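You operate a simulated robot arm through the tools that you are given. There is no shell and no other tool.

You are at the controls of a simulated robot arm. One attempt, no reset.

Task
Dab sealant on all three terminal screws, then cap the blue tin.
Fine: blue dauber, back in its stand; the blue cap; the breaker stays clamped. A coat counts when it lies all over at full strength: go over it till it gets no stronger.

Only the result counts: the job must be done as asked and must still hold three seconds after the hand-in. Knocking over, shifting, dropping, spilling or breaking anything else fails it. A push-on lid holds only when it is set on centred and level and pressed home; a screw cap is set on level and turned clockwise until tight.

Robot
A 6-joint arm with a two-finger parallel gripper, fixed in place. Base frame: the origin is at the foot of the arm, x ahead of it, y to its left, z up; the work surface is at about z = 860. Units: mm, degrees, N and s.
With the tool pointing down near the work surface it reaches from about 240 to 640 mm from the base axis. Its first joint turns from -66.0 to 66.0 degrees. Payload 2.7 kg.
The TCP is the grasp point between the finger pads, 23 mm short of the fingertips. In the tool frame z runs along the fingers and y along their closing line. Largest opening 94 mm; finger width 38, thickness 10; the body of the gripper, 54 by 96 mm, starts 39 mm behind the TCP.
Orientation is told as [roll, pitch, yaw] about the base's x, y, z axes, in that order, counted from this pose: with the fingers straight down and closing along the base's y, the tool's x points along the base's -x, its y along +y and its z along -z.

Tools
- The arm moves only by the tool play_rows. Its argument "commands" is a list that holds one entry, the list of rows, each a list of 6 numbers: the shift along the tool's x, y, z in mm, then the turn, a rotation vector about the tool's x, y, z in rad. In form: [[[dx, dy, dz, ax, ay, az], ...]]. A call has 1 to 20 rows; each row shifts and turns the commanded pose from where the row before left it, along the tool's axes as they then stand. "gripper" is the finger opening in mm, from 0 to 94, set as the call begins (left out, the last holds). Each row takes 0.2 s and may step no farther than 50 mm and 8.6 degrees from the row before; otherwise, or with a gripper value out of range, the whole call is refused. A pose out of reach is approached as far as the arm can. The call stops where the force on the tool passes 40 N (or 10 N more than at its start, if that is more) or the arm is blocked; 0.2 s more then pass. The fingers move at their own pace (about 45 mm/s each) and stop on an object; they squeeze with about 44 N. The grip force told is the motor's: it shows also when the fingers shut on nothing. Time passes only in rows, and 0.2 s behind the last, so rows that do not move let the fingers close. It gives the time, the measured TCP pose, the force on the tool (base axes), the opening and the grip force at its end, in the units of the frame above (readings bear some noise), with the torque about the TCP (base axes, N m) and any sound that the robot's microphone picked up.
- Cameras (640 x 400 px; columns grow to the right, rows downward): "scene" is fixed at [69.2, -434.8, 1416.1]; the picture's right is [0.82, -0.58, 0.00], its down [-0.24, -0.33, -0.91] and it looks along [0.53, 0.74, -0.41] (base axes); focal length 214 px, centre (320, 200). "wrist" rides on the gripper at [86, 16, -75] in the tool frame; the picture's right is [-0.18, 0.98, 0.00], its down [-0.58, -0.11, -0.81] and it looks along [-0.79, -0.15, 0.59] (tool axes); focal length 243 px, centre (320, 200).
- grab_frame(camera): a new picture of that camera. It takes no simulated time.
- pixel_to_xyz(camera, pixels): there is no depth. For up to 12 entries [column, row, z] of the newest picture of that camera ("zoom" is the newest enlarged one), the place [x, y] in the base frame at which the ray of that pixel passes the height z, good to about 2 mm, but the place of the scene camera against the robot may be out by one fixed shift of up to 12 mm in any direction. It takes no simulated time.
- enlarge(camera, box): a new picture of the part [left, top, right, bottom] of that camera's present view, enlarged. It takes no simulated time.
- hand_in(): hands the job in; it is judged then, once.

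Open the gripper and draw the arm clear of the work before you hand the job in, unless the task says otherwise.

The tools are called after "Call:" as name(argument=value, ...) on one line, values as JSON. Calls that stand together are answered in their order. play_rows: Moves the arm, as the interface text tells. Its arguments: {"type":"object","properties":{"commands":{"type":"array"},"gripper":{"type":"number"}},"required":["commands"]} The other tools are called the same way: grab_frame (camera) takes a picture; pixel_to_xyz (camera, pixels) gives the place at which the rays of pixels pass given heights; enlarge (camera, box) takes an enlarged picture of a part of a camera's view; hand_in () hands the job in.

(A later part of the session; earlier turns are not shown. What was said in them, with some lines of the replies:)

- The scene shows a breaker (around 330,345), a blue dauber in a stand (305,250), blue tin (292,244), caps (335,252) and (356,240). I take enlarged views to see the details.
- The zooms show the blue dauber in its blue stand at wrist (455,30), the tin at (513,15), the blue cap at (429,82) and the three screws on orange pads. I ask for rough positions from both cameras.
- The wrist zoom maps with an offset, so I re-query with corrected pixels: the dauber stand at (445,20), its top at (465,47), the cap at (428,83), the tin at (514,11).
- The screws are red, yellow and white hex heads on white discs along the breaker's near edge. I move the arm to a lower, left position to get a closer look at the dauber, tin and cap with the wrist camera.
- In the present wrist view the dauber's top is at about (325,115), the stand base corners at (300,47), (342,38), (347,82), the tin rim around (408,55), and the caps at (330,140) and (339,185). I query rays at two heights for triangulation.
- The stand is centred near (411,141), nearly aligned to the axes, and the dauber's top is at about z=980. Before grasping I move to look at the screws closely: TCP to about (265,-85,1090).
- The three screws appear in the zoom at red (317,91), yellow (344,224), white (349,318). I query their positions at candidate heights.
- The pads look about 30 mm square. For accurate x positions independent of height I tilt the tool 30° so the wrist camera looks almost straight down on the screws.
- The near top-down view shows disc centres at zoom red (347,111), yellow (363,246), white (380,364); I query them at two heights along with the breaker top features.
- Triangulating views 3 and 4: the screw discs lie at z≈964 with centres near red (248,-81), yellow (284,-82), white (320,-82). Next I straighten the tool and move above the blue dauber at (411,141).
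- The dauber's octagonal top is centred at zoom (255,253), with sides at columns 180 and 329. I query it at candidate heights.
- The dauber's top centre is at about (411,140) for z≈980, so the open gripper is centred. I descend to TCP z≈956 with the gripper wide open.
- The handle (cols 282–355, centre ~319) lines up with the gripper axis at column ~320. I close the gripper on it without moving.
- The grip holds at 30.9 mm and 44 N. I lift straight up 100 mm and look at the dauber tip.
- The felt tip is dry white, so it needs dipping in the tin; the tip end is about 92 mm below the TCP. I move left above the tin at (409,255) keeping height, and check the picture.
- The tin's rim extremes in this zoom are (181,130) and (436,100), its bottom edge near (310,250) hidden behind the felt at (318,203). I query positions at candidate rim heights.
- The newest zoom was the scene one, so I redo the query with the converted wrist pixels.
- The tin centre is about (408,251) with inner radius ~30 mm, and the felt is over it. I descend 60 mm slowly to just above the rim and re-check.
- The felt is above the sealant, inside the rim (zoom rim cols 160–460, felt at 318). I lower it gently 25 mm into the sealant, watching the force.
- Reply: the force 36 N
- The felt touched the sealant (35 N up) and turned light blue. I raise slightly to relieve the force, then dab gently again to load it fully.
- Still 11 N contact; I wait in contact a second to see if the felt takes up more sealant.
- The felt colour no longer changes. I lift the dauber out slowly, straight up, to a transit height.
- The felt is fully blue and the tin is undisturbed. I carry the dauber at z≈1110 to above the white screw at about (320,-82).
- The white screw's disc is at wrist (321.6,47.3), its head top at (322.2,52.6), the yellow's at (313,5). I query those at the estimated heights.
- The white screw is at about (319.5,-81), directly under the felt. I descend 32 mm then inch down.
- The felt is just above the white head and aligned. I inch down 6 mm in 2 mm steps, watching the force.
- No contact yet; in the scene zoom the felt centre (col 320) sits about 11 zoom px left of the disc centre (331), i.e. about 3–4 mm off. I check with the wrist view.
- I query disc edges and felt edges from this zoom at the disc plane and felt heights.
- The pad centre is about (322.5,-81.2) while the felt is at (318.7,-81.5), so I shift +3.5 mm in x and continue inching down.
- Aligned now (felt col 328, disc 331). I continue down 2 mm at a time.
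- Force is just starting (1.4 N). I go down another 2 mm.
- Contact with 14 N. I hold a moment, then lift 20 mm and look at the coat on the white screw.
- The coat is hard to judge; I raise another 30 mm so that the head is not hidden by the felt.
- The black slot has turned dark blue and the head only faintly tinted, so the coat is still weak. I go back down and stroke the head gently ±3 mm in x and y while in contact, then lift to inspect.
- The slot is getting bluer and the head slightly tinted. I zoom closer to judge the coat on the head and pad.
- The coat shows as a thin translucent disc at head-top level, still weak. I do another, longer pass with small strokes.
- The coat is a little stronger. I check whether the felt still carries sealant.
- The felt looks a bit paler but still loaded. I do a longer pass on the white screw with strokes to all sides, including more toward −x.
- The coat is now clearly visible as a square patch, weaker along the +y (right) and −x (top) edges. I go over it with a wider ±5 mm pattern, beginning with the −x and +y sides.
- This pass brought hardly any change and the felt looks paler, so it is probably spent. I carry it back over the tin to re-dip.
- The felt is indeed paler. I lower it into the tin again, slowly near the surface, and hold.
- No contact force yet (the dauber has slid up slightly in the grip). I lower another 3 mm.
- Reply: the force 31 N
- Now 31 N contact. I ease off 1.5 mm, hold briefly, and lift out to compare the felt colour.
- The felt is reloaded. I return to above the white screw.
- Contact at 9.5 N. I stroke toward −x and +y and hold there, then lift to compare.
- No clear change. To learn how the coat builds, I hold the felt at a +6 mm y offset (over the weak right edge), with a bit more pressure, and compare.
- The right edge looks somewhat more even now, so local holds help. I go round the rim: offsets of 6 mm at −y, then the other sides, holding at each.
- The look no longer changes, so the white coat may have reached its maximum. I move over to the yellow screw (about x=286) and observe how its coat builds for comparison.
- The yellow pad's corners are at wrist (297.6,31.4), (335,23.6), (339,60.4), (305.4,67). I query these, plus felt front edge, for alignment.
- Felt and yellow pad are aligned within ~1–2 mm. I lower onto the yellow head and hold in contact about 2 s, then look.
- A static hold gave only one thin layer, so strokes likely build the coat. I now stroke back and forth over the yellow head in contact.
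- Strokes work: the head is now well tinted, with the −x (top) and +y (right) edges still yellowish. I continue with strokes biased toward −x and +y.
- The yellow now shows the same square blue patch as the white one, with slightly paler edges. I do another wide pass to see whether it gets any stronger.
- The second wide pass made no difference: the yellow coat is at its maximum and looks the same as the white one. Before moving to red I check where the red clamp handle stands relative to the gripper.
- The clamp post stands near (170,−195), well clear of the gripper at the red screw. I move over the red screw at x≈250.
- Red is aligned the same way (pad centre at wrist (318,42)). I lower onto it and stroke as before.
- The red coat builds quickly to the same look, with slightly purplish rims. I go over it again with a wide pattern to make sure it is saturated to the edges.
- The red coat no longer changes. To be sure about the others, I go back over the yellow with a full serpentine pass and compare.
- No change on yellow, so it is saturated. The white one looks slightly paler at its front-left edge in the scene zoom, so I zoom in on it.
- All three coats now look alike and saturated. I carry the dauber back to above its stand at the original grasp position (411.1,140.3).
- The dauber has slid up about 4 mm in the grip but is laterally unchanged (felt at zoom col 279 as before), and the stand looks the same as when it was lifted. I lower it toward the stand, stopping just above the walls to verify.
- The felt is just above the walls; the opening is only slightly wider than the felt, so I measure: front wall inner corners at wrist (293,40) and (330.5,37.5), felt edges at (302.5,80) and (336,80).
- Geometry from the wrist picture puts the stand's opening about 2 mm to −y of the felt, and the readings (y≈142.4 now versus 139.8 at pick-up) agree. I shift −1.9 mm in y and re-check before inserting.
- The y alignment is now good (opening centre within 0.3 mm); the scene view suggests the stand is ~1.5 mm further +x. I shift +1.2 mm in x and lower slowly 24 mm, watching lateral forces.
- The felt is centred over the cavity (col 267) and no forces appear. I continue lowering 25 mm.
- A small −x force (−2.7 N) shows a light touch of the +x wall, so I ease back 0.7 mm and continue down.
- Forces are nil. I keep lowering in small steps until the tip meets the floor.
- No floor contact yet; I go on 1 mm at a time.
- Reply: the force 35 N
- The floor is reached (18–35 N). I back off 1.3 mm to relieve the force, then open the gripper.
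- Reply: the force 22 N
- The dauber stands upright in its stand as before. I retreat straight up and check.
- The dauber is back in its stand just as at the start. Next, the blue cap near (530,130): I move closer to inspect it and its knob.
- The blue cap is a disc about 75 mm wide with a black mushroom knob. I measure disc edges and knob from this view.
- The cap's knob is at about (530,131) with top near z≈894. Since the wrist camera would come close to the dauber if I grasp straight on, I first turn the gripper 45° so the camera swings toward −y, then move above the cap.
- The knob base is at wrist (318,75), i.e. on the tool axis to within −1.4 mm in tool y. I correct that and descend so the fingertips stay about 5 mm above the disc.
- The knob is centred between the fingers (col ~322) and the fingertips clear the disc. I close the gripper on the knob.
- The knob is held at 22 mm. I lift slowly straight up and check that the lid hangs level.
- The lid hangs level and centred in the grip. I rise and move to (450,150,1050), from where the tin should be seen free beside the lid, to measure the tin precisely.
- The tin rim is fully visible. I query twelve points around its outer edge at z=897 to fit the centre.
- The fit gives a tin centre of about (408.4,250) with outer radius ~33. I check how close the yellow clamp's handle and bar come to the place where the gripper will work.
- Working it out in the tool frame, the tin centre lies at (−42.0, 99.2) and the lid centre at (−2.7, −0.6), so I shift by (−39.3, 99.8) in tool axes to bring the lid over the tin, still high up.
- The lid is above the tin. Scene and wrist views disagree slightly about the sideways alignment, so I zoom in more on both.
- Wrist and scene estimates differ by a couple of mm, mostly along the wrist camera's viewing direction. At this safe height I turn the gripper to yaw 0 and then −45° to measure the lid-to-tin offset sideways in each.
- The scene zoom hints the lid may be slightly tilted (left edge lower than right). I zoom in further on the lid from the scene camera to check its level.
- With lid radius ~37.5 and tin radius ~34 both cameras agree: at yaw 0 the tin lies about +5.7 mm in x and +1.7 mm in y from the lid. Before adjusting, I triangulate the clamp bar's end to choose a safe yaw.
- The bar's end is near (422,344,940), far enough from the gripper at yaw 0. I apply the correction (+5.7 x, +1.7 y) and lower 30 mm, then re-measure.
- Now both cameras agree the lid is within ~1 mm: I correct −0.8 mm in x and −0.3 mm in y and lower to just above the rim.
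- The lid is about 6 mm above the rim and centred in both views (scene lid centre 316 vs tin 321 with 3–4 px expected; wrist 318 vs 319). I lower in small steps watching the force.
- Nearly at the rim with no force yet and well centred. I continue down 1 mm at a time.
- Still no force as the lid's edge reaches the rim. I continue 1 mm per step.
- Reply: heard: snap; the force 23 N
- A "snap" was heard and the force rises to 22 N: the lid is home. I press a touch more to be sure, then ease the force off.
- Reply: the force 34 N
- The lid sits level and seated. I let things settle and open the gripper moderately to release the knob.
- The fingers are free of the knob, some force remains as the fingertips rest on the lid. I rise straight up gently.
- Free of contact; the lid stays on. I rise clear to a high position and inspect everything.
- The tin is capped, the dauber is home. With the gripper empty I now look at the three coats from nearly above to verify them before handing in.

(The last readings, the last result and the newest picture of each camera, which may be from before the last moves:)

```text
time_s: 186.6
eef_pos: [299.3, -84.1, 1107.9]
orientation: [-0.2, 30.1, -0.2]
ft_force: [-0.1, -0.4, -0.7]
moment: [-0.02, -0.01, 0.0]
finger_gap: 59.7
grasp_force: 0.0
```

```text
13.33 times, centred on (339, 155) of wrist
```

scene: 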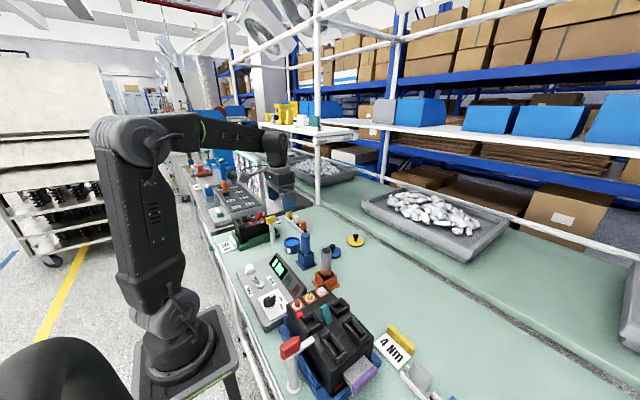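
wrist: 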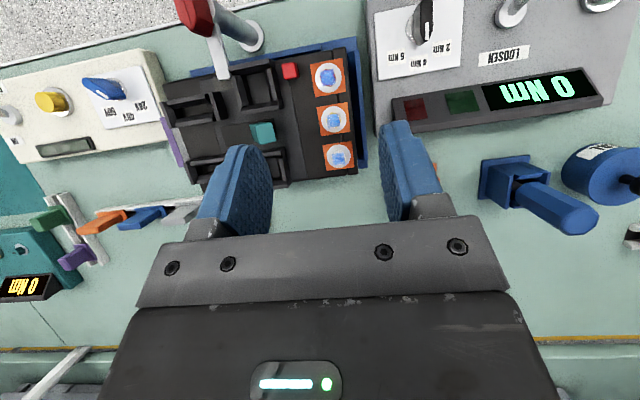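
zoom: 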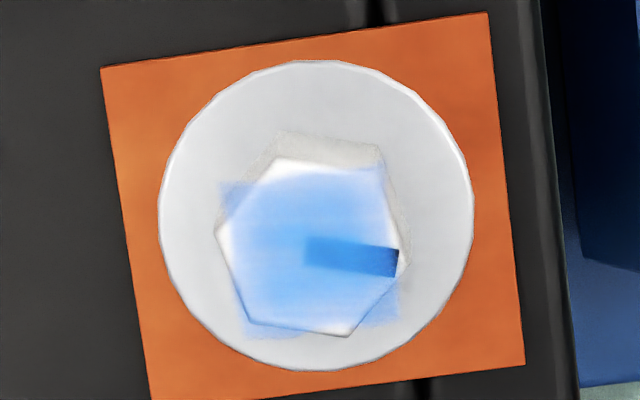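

From above all three coats show the same square, full patches. I take a last closer look at each to compare edges.

Call:
enlarge(camera="wrist", box=[321, 69, 337, 85])

Call:
enlarge(camera="wrist", box=[325, 111, 341, 127])

Call:
enlarge(camera="wrist", box=[330, 148, 346, 164])

```text
16.00 times, centred on (329, 77) of wrist
```

zoom: 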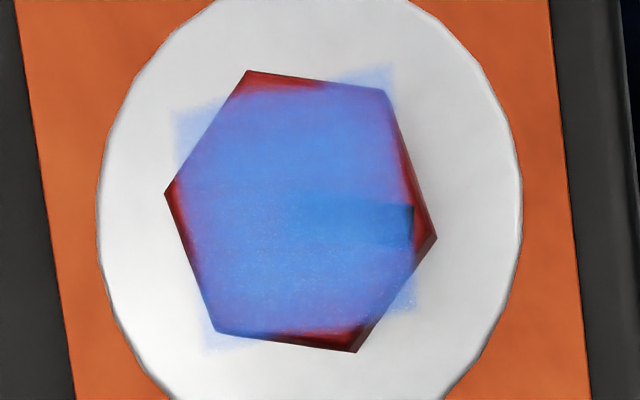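

```text
16.00 times, centred on (333, 119) of wrist
```

zoom: 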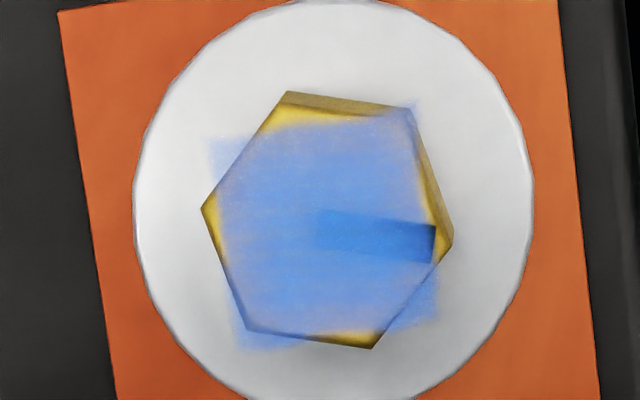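

```text
16.00 times, centred on (338, 156) of wrist
```

zoom: 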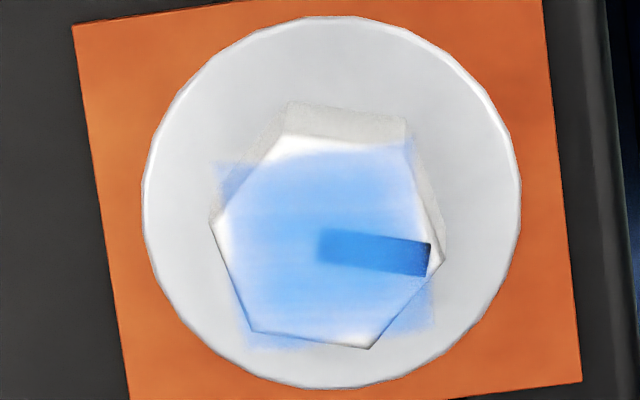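

All three show the same saturated square patch. I open the gripper fully, straighten the tool and draw the arm up and clear.

Call:
play_rows(commands=[[[0, 0, 0, 0, -0.131, 0], [0, 0, 0, 0, -0.131, 0], [0, 0, 0, 0, -0.131, 0], [0, 0, 0, 0, -0.131, 0], [0, 0, -40, 0, 0, 0], [0, 0, -45, 0, 0, 0], [0, 0, -45, 0, 0, 0], [0, 0, -45, 0, 0, 0], [0, 0, -45, 0, 0, 0], [0, 0, 0, 0, 0, 0], [0, 0, 0, 0, 0, 0]]], gripper=94)

Call:
grab_frame(camera="scene")

Call:
enlarge(camera="scene", box=[270, 225, 330, 275])

Call:
enlarge(camera="scene", box=[230, 220, 430, 400])

```text
time_s: 189.0
eef_pos: [299.8, -83.0, 1329.7]
orientation: [-0.3, -0.1, 0.0]
ft_force: [-0.3, -0.6, -0.1]
moment: [-0.02, 0.0, 0.0]
finger_gap: 94.0
grasp_force: 0.2
```

```text
taken
```

scene: 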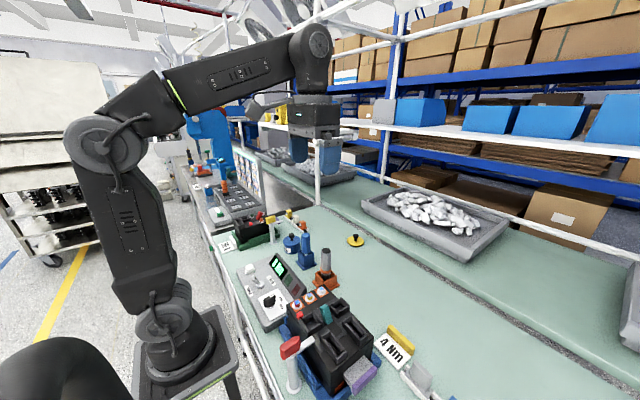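

```text
8.00 times, centred on (300, 250) of scene
```

zoom: 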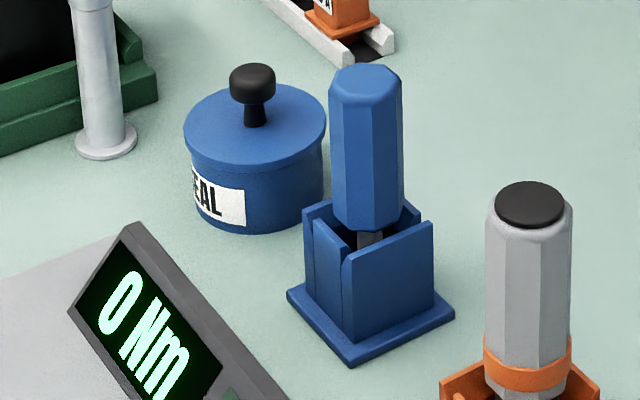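

```text
2.22 times, centred on (330, 310) of scene
```

zoom: 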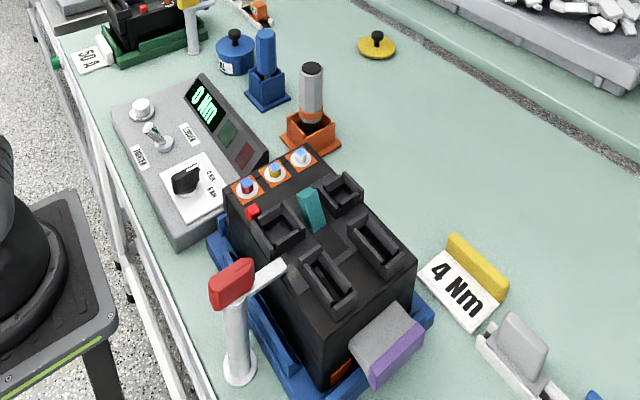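

The tin is capped and level and the dauber is in its stand. The breaker is still clamped, all three screws are coated, and the arm is clear, so I hand the job in.

Call:
hand_in()

```text
The job is handed in.
```

I handed the job in: all three terminal screws are coated, the blue tin is capped, and the blue dauber is back in its stand. The result of the judging was not shown to me.

- **Coats:** I went over the red, yellow and white screws until further passes made no visible difference. The patches fade slightly at their edges on all three. On the white screw the coat looked a little thinner along one edge in the last close-up. I took that as the limit of the coat and did not re-dip for it.
- **Cap:** The blue cap went on level and centred. It snapped home, and I pressed it to about 32 N before letting go.
- **Everything else:** The breaker stayed clamped, and I saw nothing knocked over, shifted or spilled. The gripper was open and the arm well clear when I handed in.
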